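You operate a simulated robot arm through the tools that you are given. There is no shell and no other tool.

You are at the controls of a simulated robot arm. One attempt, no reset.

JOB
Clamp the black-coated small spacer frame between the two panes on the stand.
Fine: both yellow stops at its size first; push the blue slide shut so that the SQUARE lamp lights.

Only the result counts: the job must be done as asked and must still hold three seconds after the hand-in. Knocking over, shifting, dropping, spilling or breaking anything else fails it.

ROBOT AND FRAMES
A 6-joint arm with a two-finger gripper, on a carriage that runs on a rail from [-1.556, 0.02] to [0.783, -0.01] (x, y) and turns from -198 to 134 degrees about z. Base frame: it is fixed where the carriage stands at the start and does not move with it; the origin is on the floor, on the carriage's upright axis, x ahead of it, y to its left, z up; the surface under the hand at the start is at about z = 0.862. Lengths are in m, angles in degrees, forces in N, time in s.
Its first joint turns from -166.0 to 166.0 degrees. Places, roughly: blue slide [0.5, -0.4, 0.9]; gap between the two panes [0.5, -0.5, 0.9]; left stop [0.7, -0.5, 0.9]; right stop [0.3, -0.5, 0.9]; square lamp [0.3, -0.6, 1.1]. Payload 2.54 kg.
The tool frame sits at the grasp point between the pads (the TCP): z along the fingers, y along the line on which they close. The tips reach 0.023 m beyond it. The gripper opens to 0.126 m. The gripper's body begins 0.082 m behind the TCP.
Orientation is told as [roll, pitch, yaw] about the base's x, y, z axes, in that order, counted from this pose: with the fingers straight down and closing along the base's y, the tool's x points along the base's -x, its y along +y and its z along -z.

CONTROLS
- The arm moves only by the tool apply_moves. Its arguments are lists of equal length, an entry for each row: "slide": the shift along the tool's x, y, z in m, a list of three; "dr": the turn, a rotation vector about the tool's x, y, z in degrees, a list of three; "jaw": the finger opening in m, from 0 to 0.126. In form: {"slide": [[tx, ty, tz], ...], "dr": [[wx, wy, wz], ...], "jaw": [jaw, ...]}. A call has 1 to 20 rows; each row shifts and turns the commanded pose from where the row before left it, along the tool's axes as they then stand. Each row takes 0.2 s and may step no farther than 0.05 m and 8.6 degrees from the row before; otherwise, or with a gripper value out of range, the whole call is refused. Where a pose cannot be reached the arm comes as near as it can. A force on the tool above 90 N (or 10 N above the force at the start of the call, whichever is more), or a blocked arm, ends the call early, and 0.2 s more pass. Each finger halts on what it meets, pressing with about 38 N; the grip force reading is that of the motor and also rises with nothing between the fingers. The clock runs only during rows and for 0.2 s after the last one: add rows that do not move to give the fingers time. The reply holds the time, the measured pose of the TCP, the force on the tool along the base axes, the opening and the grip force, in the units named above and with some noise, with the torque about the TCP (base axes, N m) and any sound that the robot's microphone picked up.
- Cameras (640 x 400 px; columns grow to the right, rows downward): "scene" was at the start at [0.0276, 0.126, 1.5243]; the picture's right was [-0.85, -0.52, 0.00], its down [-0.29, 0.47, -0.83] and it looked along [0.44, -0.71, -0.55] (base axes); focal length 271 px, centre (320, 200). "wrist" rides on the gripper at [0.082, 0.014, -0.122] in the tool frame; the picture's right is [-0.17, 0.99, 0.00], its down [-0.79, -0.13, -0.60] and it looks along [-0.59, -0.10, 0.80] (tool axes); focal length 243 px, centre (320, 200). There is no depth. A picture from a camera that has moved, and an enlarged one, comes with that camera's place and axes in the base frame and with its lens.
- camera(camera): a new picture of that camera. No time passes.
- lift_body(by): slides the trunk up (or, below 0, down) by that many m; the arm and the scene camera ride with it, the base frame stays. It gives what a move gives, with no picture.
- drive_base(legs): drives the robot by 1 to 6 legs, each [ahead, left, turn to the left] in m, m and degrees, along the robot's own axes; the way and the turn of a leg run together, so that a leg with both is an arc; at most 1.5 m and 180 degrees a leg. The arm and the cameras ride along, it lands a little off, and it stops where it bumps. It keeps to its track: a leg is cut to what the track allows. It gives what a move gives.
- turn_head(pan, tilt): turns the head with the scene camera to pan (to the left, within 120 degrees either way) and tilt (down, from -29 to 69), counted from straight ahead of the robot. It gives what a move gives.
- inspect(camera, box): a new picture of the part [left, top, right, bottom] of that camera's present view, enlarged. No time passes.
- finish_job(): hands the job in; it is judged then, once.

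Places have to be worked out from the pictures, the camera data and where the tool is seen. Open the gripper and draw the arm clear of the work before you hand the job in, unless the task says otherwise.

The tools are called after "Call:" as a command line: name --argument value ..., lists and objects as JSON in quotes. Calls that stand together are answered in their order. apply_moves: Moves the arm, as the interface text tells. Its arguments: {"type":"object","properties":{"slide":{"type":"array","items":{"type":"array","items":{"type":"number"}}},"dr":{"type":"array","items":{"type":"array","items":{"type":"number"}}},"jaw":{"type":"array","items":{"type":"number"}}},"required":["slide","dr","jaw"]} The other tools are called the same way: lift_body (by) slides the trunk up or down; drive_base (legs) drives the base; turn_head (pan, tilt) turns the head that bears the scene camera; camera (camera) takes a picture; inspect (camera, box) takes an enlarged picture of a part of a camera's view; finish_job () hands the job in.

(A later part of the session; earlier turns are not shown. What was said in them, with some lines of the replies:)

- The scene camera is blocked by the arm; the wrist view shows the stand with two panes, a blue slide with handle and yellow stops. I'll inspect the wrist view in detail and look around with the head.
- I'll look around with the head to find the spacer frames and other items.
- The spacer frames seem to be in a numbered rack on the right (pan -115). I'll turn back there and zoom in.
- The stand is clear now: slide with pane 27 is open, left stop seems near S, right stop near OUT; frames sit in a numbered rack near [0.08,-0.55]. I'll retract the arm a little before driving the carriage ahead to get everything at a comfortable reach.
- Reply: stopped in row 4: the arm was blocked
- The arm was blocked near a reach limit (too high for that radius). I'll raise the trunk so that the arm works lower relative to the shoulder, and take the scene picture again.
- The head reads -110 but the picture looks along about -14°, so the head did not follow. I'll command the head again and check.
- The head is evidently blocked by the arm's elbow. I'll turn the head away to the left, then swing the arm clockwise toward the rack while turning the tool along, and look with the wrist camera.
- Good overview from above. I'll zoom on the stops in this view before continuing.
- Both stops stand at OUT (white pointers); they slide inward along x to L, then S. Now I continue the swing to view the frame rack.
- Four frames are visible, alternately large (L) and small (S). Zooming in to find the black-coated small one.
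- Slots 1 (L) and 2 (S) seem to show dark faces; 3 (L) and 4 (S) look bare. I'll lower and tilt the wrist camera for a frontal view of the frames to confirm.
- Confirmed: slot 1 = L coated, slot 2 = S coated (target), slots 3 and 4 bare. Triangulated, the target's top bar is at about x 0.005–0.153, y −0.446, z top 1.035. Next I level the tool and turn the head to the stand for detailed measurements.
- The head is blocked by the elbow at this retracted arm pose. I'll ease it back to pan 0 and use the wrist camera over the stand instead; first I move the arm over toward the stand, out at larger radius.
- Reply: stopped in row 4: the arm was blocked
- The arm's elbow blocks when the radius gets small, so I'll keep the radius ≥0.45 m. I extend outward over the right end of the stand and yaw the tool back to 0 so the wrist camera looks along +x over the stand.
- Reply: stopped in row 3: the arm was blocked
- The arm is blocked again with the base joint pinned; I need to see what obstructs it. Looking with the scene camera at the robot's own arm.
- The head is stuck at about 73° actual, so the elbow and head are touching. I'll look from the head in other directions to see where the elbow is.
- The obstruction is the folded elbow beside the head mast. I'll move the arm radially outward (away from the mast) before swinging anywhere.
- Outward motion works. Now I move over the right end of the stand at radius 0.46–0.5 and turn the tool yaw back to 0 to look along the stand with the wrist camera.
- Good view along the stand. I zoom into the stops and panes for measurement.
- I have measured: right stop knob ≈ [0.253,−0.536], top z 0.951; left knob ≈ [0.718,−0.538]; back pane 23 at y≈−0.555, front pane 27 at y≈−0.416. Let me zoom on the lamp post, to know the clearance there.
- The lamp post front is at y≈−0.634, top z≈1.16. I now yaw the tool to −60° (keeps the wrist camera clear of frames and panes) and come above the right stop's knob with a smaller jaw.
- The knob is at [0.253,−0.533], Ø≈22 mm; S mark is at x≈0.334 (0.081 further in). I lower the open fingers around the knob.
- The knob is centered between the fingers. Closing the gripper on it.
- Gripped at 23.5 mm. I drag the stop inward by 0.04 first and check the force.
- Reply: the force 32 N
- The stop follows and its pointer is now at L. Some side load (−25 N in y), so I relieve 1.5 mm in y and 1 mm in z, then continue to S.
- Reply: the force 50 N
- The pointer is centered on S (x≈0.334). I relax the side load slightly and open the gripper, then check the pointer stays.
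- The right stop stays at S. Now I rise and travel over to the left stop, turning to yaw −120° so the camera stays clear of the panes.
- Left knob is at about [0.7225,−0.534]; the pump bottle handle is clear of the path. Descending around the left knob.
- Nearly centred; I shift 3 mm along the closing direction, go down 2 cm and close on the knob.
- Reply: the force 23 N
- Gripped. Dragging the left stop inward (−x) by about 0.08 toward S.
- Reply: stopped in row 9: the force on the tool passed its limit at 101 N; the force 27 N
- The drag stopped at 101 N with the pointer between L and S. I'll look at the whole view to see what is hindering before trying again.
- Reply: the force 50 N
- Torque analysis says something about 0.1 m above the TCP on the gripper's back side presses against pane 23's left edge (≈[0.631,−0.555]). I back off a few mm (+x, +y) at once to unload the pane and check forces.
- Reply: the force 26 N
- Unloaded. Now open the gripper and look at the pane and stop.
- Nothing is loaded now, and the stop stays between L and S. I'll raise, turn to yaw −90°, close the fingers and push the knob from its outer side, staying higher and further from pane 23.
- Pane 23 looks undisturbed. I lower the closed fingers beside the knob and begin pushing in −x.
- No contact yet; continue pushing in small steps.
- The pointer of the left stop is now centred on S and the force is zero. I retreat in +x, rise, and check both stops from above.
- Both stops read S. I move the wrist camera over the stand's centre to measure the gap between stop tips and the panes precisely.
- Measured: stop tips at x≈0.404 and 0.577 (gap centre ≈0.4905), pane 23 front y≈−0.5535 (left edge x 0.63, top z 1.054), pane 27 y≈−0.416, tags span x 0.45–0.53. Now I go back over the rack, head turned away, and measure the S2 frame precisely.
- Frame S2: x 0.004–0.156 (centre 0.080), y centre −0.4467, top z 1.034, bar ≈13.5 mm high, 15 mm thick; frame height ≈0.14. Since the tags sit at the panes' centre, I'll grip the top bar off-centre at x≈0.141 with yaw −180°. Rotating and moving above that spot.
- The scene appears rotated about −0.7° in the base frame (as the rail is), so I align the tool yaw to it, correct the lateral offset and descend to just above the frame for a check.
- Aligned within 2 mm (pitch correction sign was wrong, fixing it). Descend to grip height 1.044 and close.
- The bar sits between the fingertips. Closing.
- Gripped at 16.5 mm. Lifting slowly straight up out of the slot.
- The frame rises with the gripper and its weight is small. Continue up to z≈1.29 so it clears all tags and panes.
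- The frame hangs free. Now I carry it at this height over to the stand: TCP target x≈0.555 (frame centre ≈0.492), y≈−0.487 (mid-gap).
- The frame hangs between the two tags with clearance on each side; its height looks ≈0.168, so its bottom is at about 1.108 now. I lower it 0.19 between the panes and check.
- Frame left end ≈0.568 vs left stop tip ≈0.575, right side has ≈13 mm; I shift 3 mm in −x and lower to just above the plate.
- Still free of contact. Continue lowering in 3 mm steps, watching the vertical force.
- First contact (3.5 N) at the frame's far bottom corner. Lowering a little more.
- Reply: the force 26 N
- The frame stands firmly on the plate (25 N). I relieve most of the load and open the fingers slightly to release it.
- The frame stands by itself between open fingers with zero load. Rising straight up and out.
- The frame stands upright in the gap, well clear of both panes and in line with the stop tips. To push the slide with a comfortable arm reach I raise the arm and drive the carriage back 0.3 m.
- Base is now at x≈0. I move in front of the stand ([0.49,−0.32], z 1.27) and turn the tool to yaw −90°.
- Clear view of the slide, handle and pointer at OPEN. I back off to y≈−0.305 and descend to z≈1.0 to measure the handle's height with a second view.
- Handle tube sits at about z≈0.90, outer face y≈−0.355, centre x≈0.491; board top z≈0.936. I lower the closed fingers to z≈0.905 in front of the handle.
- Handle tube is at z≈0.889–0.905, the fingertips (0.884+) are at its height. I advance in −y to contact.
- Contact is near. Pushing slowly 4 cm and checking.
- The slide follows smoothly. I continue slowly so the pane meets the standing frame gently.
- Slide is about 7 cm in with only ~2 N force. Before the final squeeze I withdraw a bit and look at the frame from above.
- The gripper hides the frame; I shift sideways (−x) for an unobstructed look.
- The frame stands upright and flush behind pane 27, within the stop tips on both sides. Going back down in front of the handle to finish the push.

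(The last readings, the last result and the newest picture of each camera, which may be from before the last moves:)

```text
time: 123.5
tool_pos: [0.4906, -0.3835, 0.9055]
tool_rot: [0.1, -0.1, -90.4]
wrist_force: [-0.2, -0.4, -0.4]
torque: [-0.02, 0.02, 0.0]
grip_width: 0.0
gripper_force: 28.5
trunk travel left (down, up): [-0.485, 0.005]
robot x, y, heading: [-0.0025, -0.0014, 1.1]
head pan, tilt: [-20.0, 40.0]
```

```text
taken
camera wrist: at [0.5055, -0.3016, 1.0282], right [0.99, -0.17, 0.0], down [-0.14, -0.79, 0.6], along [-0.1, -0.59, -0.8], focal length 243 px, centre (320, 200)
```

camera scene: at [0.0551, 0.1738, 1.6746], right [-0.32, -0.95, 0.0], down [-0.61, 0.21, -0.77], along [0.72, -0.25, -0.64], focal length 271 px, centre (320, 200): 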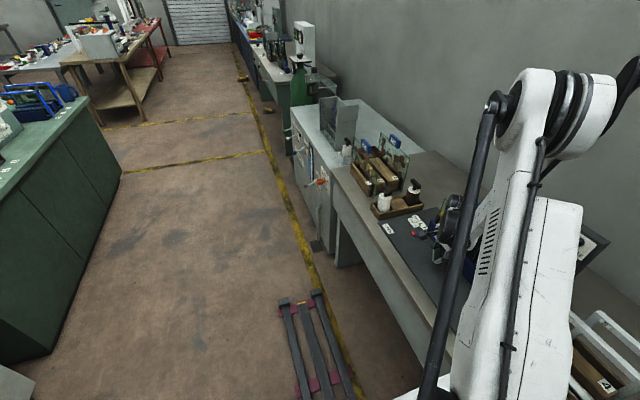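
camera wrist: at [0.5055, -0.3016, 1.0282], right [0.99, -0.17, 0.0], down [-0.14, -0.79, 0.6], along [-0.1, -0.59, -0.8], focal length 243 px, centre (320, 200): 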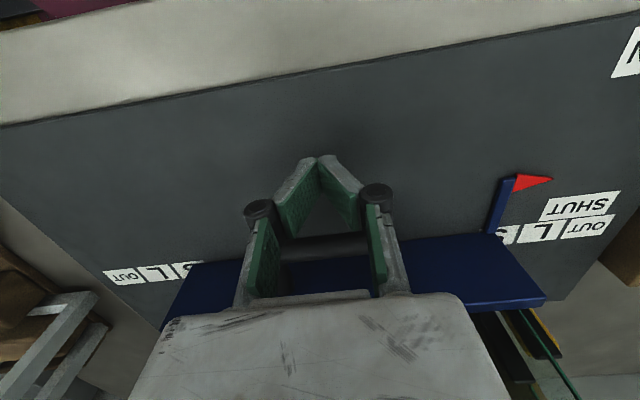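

Advance to contact and push on slowly toward SHUT.

Call:
apply_moves --slide '[[-0.012, 0, 0], [-0.01, 0, 0], [-0.004, 0, 0], [-0.003, 0, 0], [-0.003, 0, 0], [-0.003, 0, 0], [-0.003, 0, 0], [-0.003, 0, 0], [-0.003, 0, 0], [-0.003, 0, 0], [-0.003, 0, 0], [-0.003, 0, 0], [-0.003, 0, 0], [-0.003, 0, 0], [-0.003, 0, 0], [-0.003, 0, 0], [0, 0, 0]]' --dr '[[0, 0, 0], [0, 0, 0], [0, 0, 0], [0, 0, 0], [0, 0, 0], [0, 0, 0], [0, 0, 0], [0, 0, 0], [0, 0, 0], [0, 0, 0], [0, 0, 0], [0, 0, 0], [0, 0, 0], [0, 0, 0], [0, 0, 0], [0, 0, 0], [0, 0, 0]]' --jaw '[0, 0, 0, 0, 0, 0, 0, 0, 0, 0, 0, 0, 0, 0, 0, 0, 0]'

Call:
camera --camera "wrist"

```text
time: 127.1
tool_pos: [0.4879, -0.4529, 0.9061]
tool_rot: [0.1, -0.1, -90.3]
wrist_force: [0.0, -0.2, -0.3]
torque: [0.0, 0.03, -0.01]
grip_width: 0.0004
gripper_force: 28.3
trunk travel left (down, up): [-0.485, 0.005]
robot x, y, heading: [-0.004, 0.001, 1.3]
head pan, tilt: [-20.0, 40.0]
```

```text
taken
camera wrist: at [0.5025, -0.3708, 1.0291], right [0.99, -0.17, 0.0], down [-0.14, -0.79, 0.6], along [-0.1, -0.59, -0.8], focal length 243 px, centre (320, 200)
```

wrist: 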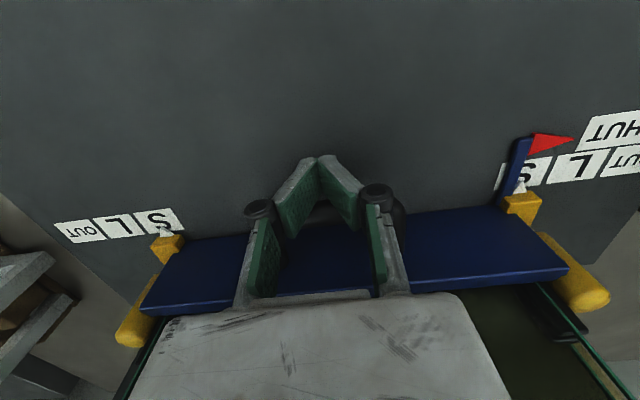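

Still almost no resistance; about 1 cm to go to SHUT. Continue in 2 mm steps.

Call:
apply_moves --slide '[[-0.002, 0, 0], [-0.002, 0, 0], [-0.002, 0, 0], [-0.002, 0, 0], [0, 0, 0]]' --dr '[[0, 0, 0], [0, 0, 0], [0, 0, 0], [0, 0, 0], [0, 0, 0]]' --jaw '[0, 0, 0, 0, 0]'

Call:
camera --camera "wrist"

```text
time: 128.3
tool_pos: [0.4882, -0.4537, 0.9082]
tool_rot: [0.0, 0.0, -90.2]
wrist_force: [-13.4, 66.0, -18.0]
torque: [0.57, -0.27, -0.29]
grip_width: 0.0059
gripper_force: 28.3
trunk travel left (down, up): [-0.485, 0.005]
robot x, y, heading: [-0.0024, -0.0004, 1.3]
head pan, tilt: [-20.0, 40.0]
```

```text
taken
camera wrist: at [0.5031, -0.3728, 1.0303], right [0.99, -0.17, 0.0], down [-0.14, -0.79, 0.6], along [-0.1, -0.59, -0.8], focal length 243 px, centre (320, 200)
```

wrist: 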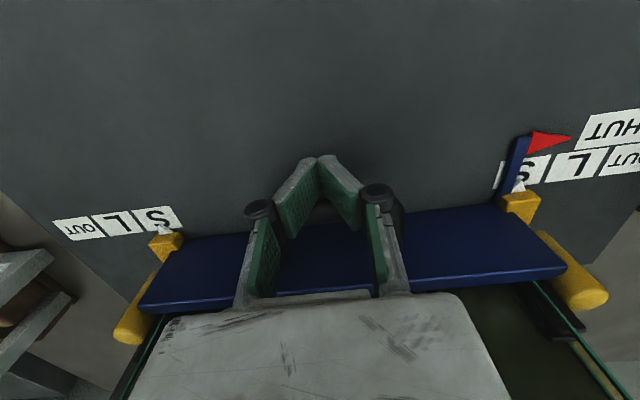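

Resistance of 66 N appeared with the pointer just short of SHUT. I'll zoom in to see what is in contact.

Call:
inspect --camera "wrist" --box '[460, 120, 640, 400]'

Call:
inspect --camera "wrist" --box '[60, 190, 260, 390]'

```text
1.43 times, centred on (550, 260) of wrist
camera zoom: at [0.5031, -0.3728, 1.0303], right [0.99, -0.17, 0.0], down [-0.14, -0.79, 0.6], along [-0.1, -0.59, -0.8], focal length 347 px, centre (-9, 114)
```

zoom: 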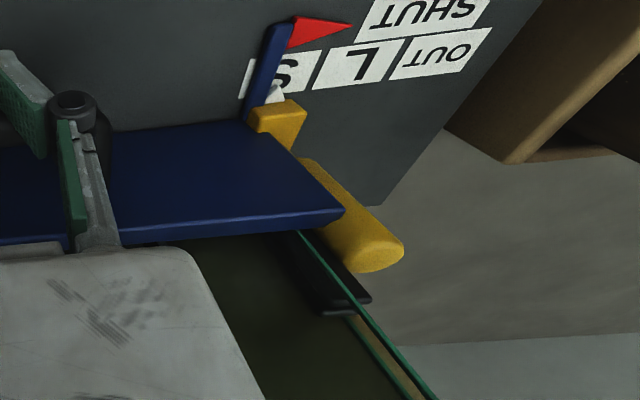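

```text
2.00 times, centred on (160, 290) of wrist
camera zoom: at [0.5031, -0.3728, 1.0303], right [0.99, -0.17, 0.0], down [-0.14, -0.79, 0.6], along [-0.1, -0.59, -0.8], focal length 485 px, centre (640, 20)
```

zoom: 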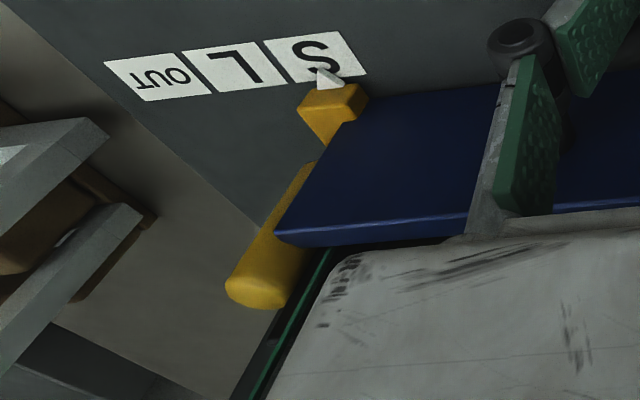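

The slide is ~6 mm short of SHUT with 66 N pressing. I'll check the SQUARE lamp with the head camera (pan −100) while still holding the push.

Call:
turn_head --pan -100 --tilt 40

Call:
camera --camera "scene"

```text
time: 129.8
tool_pos: [0.488, -0.4553, 0.9078]
tool_rot: [0.0, 0.1, -90.2]
wrist_force: [-6.1, 76.5, -20.0]
torque: [0.67, 0.2, -0.2]
grip_width: 0.006
gripper_force: 28.1
trunk travel left (down, up): [-0.485, 0.005]
robot x, y, heading: [-0.0022, 0.0013, 1.1]
head pan, tilt: [-100.0, 40.0]
```

```text
taken
camera scene: at [-0.038, 0.1227, 1.6741], right [-0.99, 0.15, 0.0], down [0.1, 0.63, -0.77], along [-0.12, -0.76, -0.64], focal length 271 px, centre (320, 200)
```

scene: 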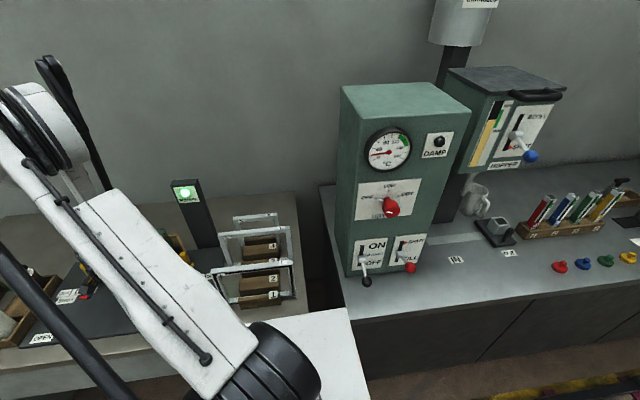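

The SQUARE lamp is lit green. Let me confirm with a zoom, then back off gently and see whether it stays lit.

Call:
inspect --camera "scene" --box '[150, 160, 250, 240]'

Call:
apply_moves --slide '[[0.002, 0, 0], [0.002, 0, 0], [0.002, 0, 0], [0.002, 0, 0], [0, 0, 0], [0, 0, 0]]' --dr '[[0, 0, 0], [0, 0, 0], [0, 0, 0], [0, 0, 0], [0, 0, 0], [0, 0, 0]]' --jaw '[0, 0, 0, 0, 0, 0]'

Call:
inspect --camera "scene" --box '[150, 160, 250, 240]'

```text
5.00 times, centred on (200, 200) of scene
camera zoom: at [-0.038, 0.1227, 1.6741], right [-0.99, 0.15, 0.0], down [0.1, 0.63, -0.77], along [-0.12, -0.76, -0.64], focal length 1356 px, centre (920, 200)
```

zoom: 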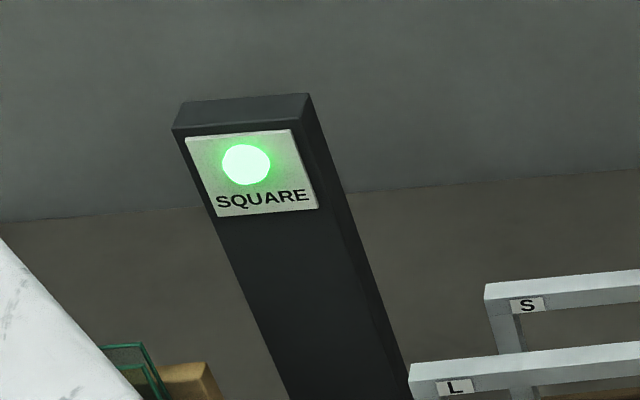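

```text
time: 131.2
tool_pos: [0.4869, -0.4541, 0.9058]
tool_rot: [0.1, -0.3, -90.5]
wrist_force: [-0.2, 4.9, 1.6]
torque: [-0.01, 0.0, -0.02]
grip_width: 0.0002
gripper_force: 28.2
trunk travel left (down, up): [-0.485, 0.005]
robot x, y, heading: [-0.0031, -0.0016, 1.2]
head pan, tilt: [-100.0, 40.0]
```

```text
5.00 times, centred on (200, 200) of scene
camera zoom: at [-0.0387, 0.1178, 1.6745], right [-0.99, 0.16, 0.0], down [0.1, 0.63, -0.77], along [-0.12, -0.76, -0.64], focal length 1356 px, centre (920, 200)
```

zoom: 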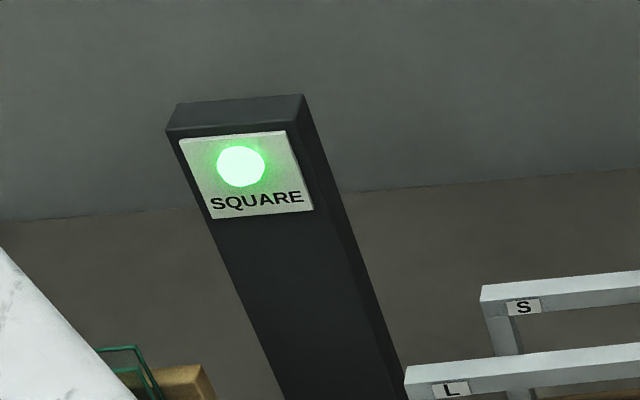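

The lamp stays lit with the push unloaded. I withdraw the fingers in +y, open, rise clear, and look again.

Call:
apply_moves --slide '[[0.005, 0, 0], [0.01, 0, 0], [0.02, 0, 0], [0.03, 0, 0], [0.03, 0, -0.02], [0, 0, -0.04], [0, 0, -0.045], [0, 0, -0.045], [0, 0, -0.045], [0, 0, -0.045], [0, 0, -0.045], [0, 0, -0.04], [0, 0, 0]]' --dr '[[0, 0, 0], [0, 0, 0], [0, 0, 0], [0, 0, 0], [0, 0, 0], [0, 0, 0], [0, 0, 0], [0, 0, 0], [0, 0, 0], [0, 0, 0], [0, 0, 0], [0, 0, 0], [0, 0, 0]]' --jaw '[0, 0, 0, 0, 0, 0, 0.02, 0.04, 0.06, 0.06, 0.06, 0.06, 0.06]'

Call:
camera --camera "wrist"

Call:
camera --camera "scene"

```text
time: 134.0
tool_pos: [0.4891, -0.3567, 1.2335]
tool_rot: [0.1, -0.1, -90.3]
wrist_force: [-0.8, 1.1, 0.0]
torque: [0.03, -0.01, -0.03]
grip_width: 0.06
gripper_force: 0.1
trunk travel left (down, up): [-0.485, 0.005]
robot x, y, heading: [-0.0019, 0.001, 1.0]
head pan, tilt: [-100.0, 40.0]
```

```text
taken
camera wrist: at [0.5045, -0.2754, 1.3555], right [0.99, -0.17, 0.0], down [-0.14, -0.79, 0.6], along [-0.1, -0.59, -0.8], focal length 243 px, centre (320, 200)
```

wrist: 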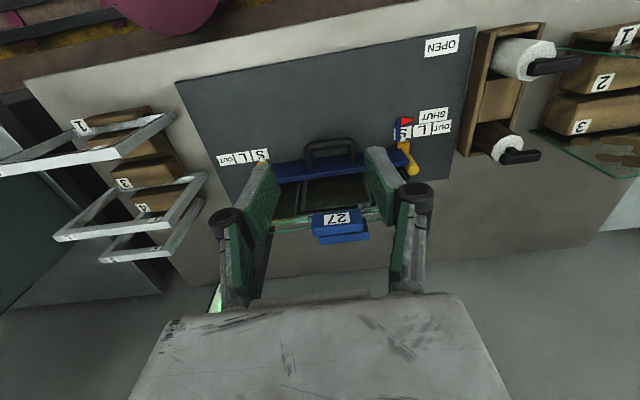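

```text
taken
camera scene: at [-0.0386, 0.1175, 1.6745], right [-0.99, 0.16, 0.0], down [0.1, 0.63, -0.77], along [-0.12, -0.76, -0.64], focal length 271 px, centre (320, 200)
```

scene: 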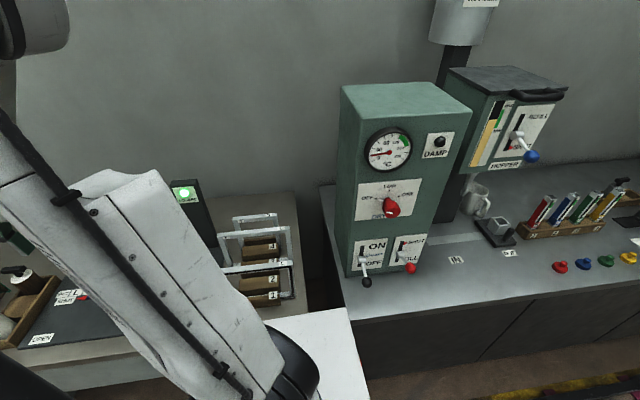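

The lamp is still lit with the arm away. I zoom in on the stand to check slide pointer, stops and frame.

Call:
inspect --camera "wrist" --box '[210, 70, 470, 260]'

Call:
inspect --camera "wrist" --box '[360, 90, 470, 190]'

```text
2.11 times, centred on (340, 165) of wrist
camera zoom: at [0.5045, -0.2754, 1.3555], right [0.99, -0.17, 0.0], down [-0.14, -0.79, 0.6], along [-0.1, -0.59, -0.8], focal length 511 px, centre (278, 274)
```

zoom: 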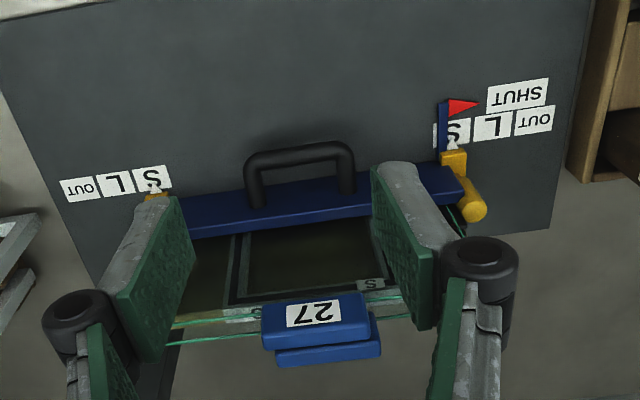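

```text
4.00 times, centred on (415, 140) of wrist
camera zoom: at [0.5045, -0.2754, 1.3555], right [0.99, -0.17, 0.0], down [-0.14, -0.79, 0.6], along [-0.1, -0.59, -0.8], focal length 970 px, centre (-60, 440)
```

zoom: 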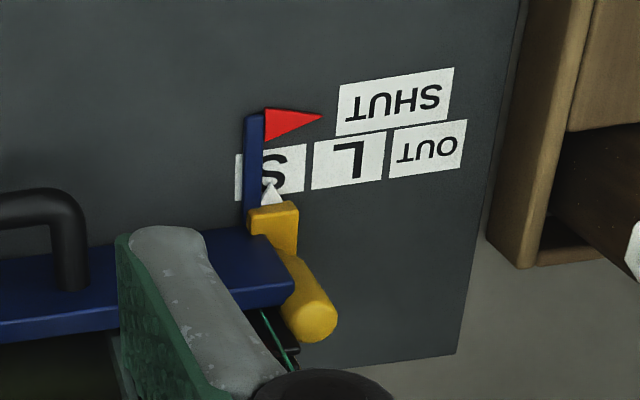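

Pointer at SHUT, lamp lit. I shift sideways for one last unobstructed look at frame, stops and panes.

Call:
apply_moves --slide '[[-0.005, -0.04, -0.005], [-0.005, -0.04, -0.005], [-0.005, -0.04, 0], [-0.005, -0.03, 0], [0, 0, 0]]' --dr '[[0, 0, 0], [0, 0, 0], [0, 0, 0], [0, 0, 0], [0, 0, 0]]' --jaw '[0.06, 0.06, 0.06, 0.06, 0.06]'

Call:
camera --camera "wrist"

Call:
inspect --camera "wrist" --box '[320, 60, 560, 230]'

```text
time: 135.2
tool_pos: [0.3388, -0.3766, 1.2378]
tool_rot: [0.0, -0.1, -90.4]
wrist_force: [0.8, -0.2, -0.8]
torque: [0.01, 0.01, 0.01]
grip_width: 0.0599
gripper_force: 0.1
trunk travel left (down, up): [-0.485, 0.005]
robot x, y, heading: [0.0014, -0.0011, 1.2]
head pan, tilt: [-100.0, 40.0]
```

```text
taken
camera wrist: at [0.3538, -0.2952, 1.3602], right [0.99, -0.17, 0.0], down [-0.14, -0.79, 0.6], along [-0.1, -0.59, -0.8], focal length 243 px, centre (320, 200)
```

wrist: 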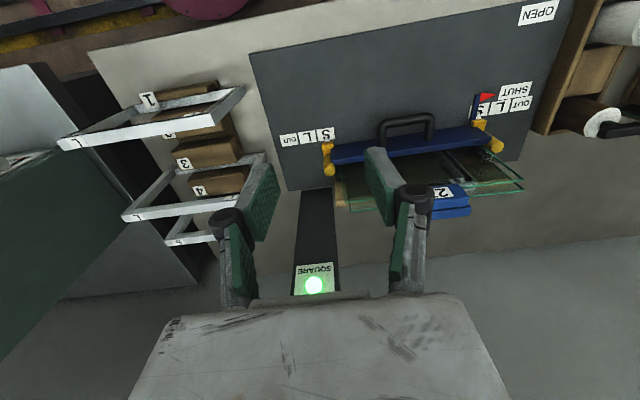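

```text
2.35 times, centred on (440, 145) of wrist
camera zoom: at [0.3538, -0.2952, 1.3602], right [0.99, -0.17, 0.0], down [-0.14, -0.79, 0.6], along [-0.1, -0.59, -0.8], focal length 571 px, centre (38, 329)
```

zoom: 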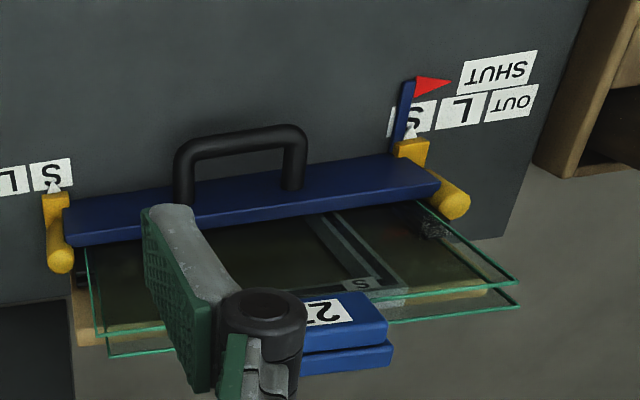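

Everything looks right: both panes parallel on the frame, stops at S, lamp lit. I draw the arm away over the aisle, open the gripper, and recheck the lamp after some seconds.

Call:
apply_moves --slide '[[0.032, 0.03, 0], [0.032, 0.03, 0], [0.032, 0.03, 0], [0.032, 0.03, 0], [0.032, 0.03, 0], [0.032, 0.03, 0], [0.03, 0.03, 0], [0, 0, 0], [0, 0, 0], [0, 0, 0], [0, 0, 0], [0, 0, 0], [0, 0, 0], [0, 0, 0]]' --dr '[[0, 0, 0], [0, 0, 0], [0, 0, 0], [0, 0, 0], [0, 0, 0], [0, 0, 0], [0, 0, 0], [0, 0, 0], [0, 0, 0], [0, 0, 0], [0, 0, 0], [0, 0, 0], [0, 0, 0], [0, 0, 0]]' --jaw '[0.06, 0.06, 0.06, 0.06, 0.06, 0.08, 0.1, 0.126, 0.126, 0.126, 0.126, 0.126, 0.126, 0.126]'

Call:
camera --camera "scene"

Call:
camera --camera "wrist"

```text
time: 138.2
tool_pos: [0.5503, -0.1563, 1.238]
tool_rot: [0.0, -0.1, -90.4]
wrist_force: [-0.1, 0.5, -0.3]
torque: [0.02, 0.02, 0.01]
grip_width: 0.1261
gripper_force: 0.1
trunk travel left (down, up): [-0.485, 0.005]
robot x, y, heading: [-0.0016, 0.0005, 1.2]
head pan, tilt: [-100.0, 40.0]
```

```text
taken
camera scene: at [-0.0386, 0.1173, 1.6746], right [-0.99, 0.16, 0.0], down [0.1, 0.64, -0.77], along [-0.12, -0.76, -0.64], focal length 271 px, centre (320, 200)
```

scene: 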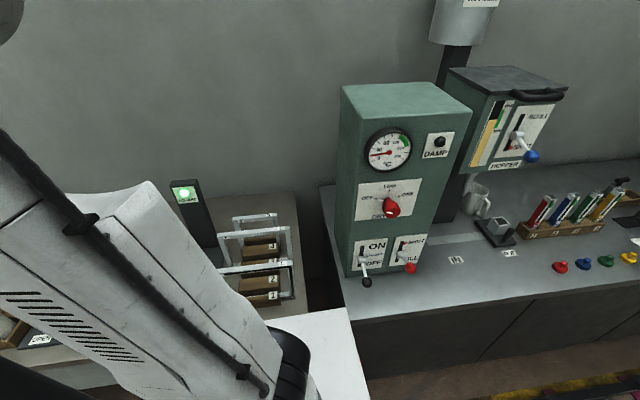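

```text
taken
camera wrist: at [0.5662, -0.0734, 1.3601], right [0.99, -0.17, 0.0], down [-0.14, -0.79, 0.6], along [-0.1, -0.59, -0.8], focal length 243 px, centre (320, 200)
```

wrist: 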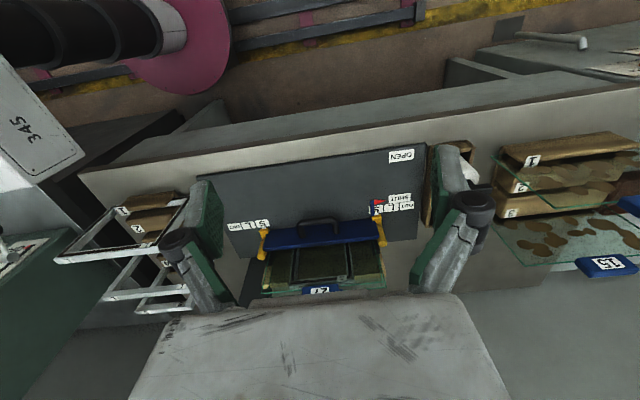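

The lamp has stayed lit for several seconds with the arm clear. One last zoom at the clamp before handing in.

Call:
inspect --camera "wrist" --box '[200, 140, 440, 300]'

Call:
inspect --camera "scene" --box '[150, 160, 310, 310]'

```text
2.50 times, centred on (320, 220) of wrist
camera zoom: at [0.5662, -0.0734, 1.3601], right [0.99, -0.17, 0.0], down [-0.14, -0.79, 0.6], along [-0.1, -0.59, -0.8], focal length 606 px, centre (320, 150)
```

zoom: 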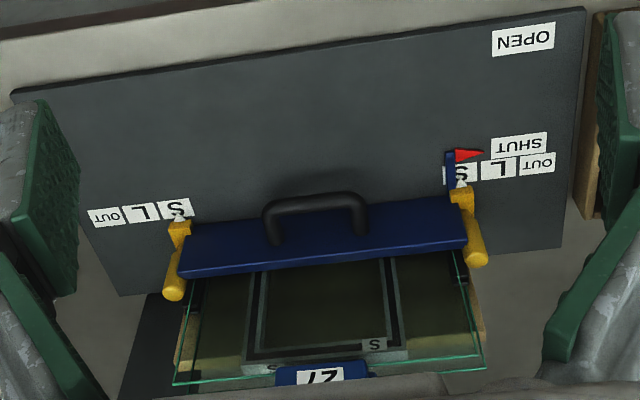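

```text
2.67 times, centred on (230, 235) of scene
camera zoom: at [-0.0386, 0.1173, 1.6746], right [-0.99, 0.16, 0.0], down [0.1, 0.64, -0.77], along [-0.12, -0.76, -0.64], focal length 723 px, centre (560, 107)
```

zoom: 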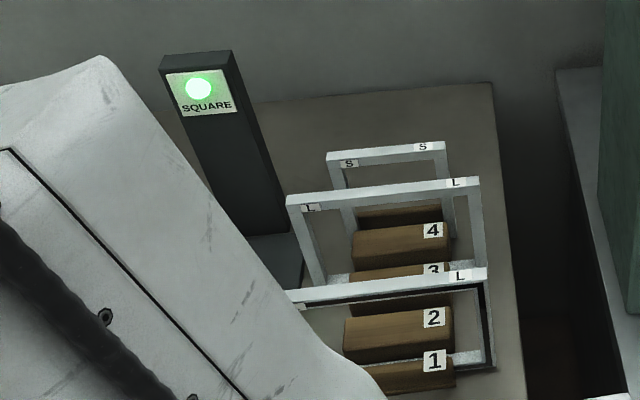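

The black-coated S frame is clamped flush between panes 27 and 23. Both stops are at S, the pointer is at SHUT, the SQUARE lamp is lit, the other frames are untouched, and the open gripper is clear. Handing in.

Call:
finish_job

```text
The job is handed in.
```

The job is handed in. The black-coated small frame (from slot 2 of the rack) is clamped between panes 27 and 23. Both yellow stops are at S and the slide is shut. The SQUARE lamp stayed green for about seven seconds after I unloaded the slide and moved the arm away.

- **Pane 23 was pressed once:** while I was dragging the left stop to S, the gripper apparently pressed against the pane's left edge, and the force peaked at 101 N. I backed off at once and finished that stop by pushing the knob from its outer side instead. I saw no shift of the pane in later views.
- **Stop clearance:** the frame sits between the stop tips with a gap of roughly 1 cm on each side, going by my camera measurements.

The three frames left in the rack, the bottles and the other panes looked undisturbed. The gripper is open and clear of the work.
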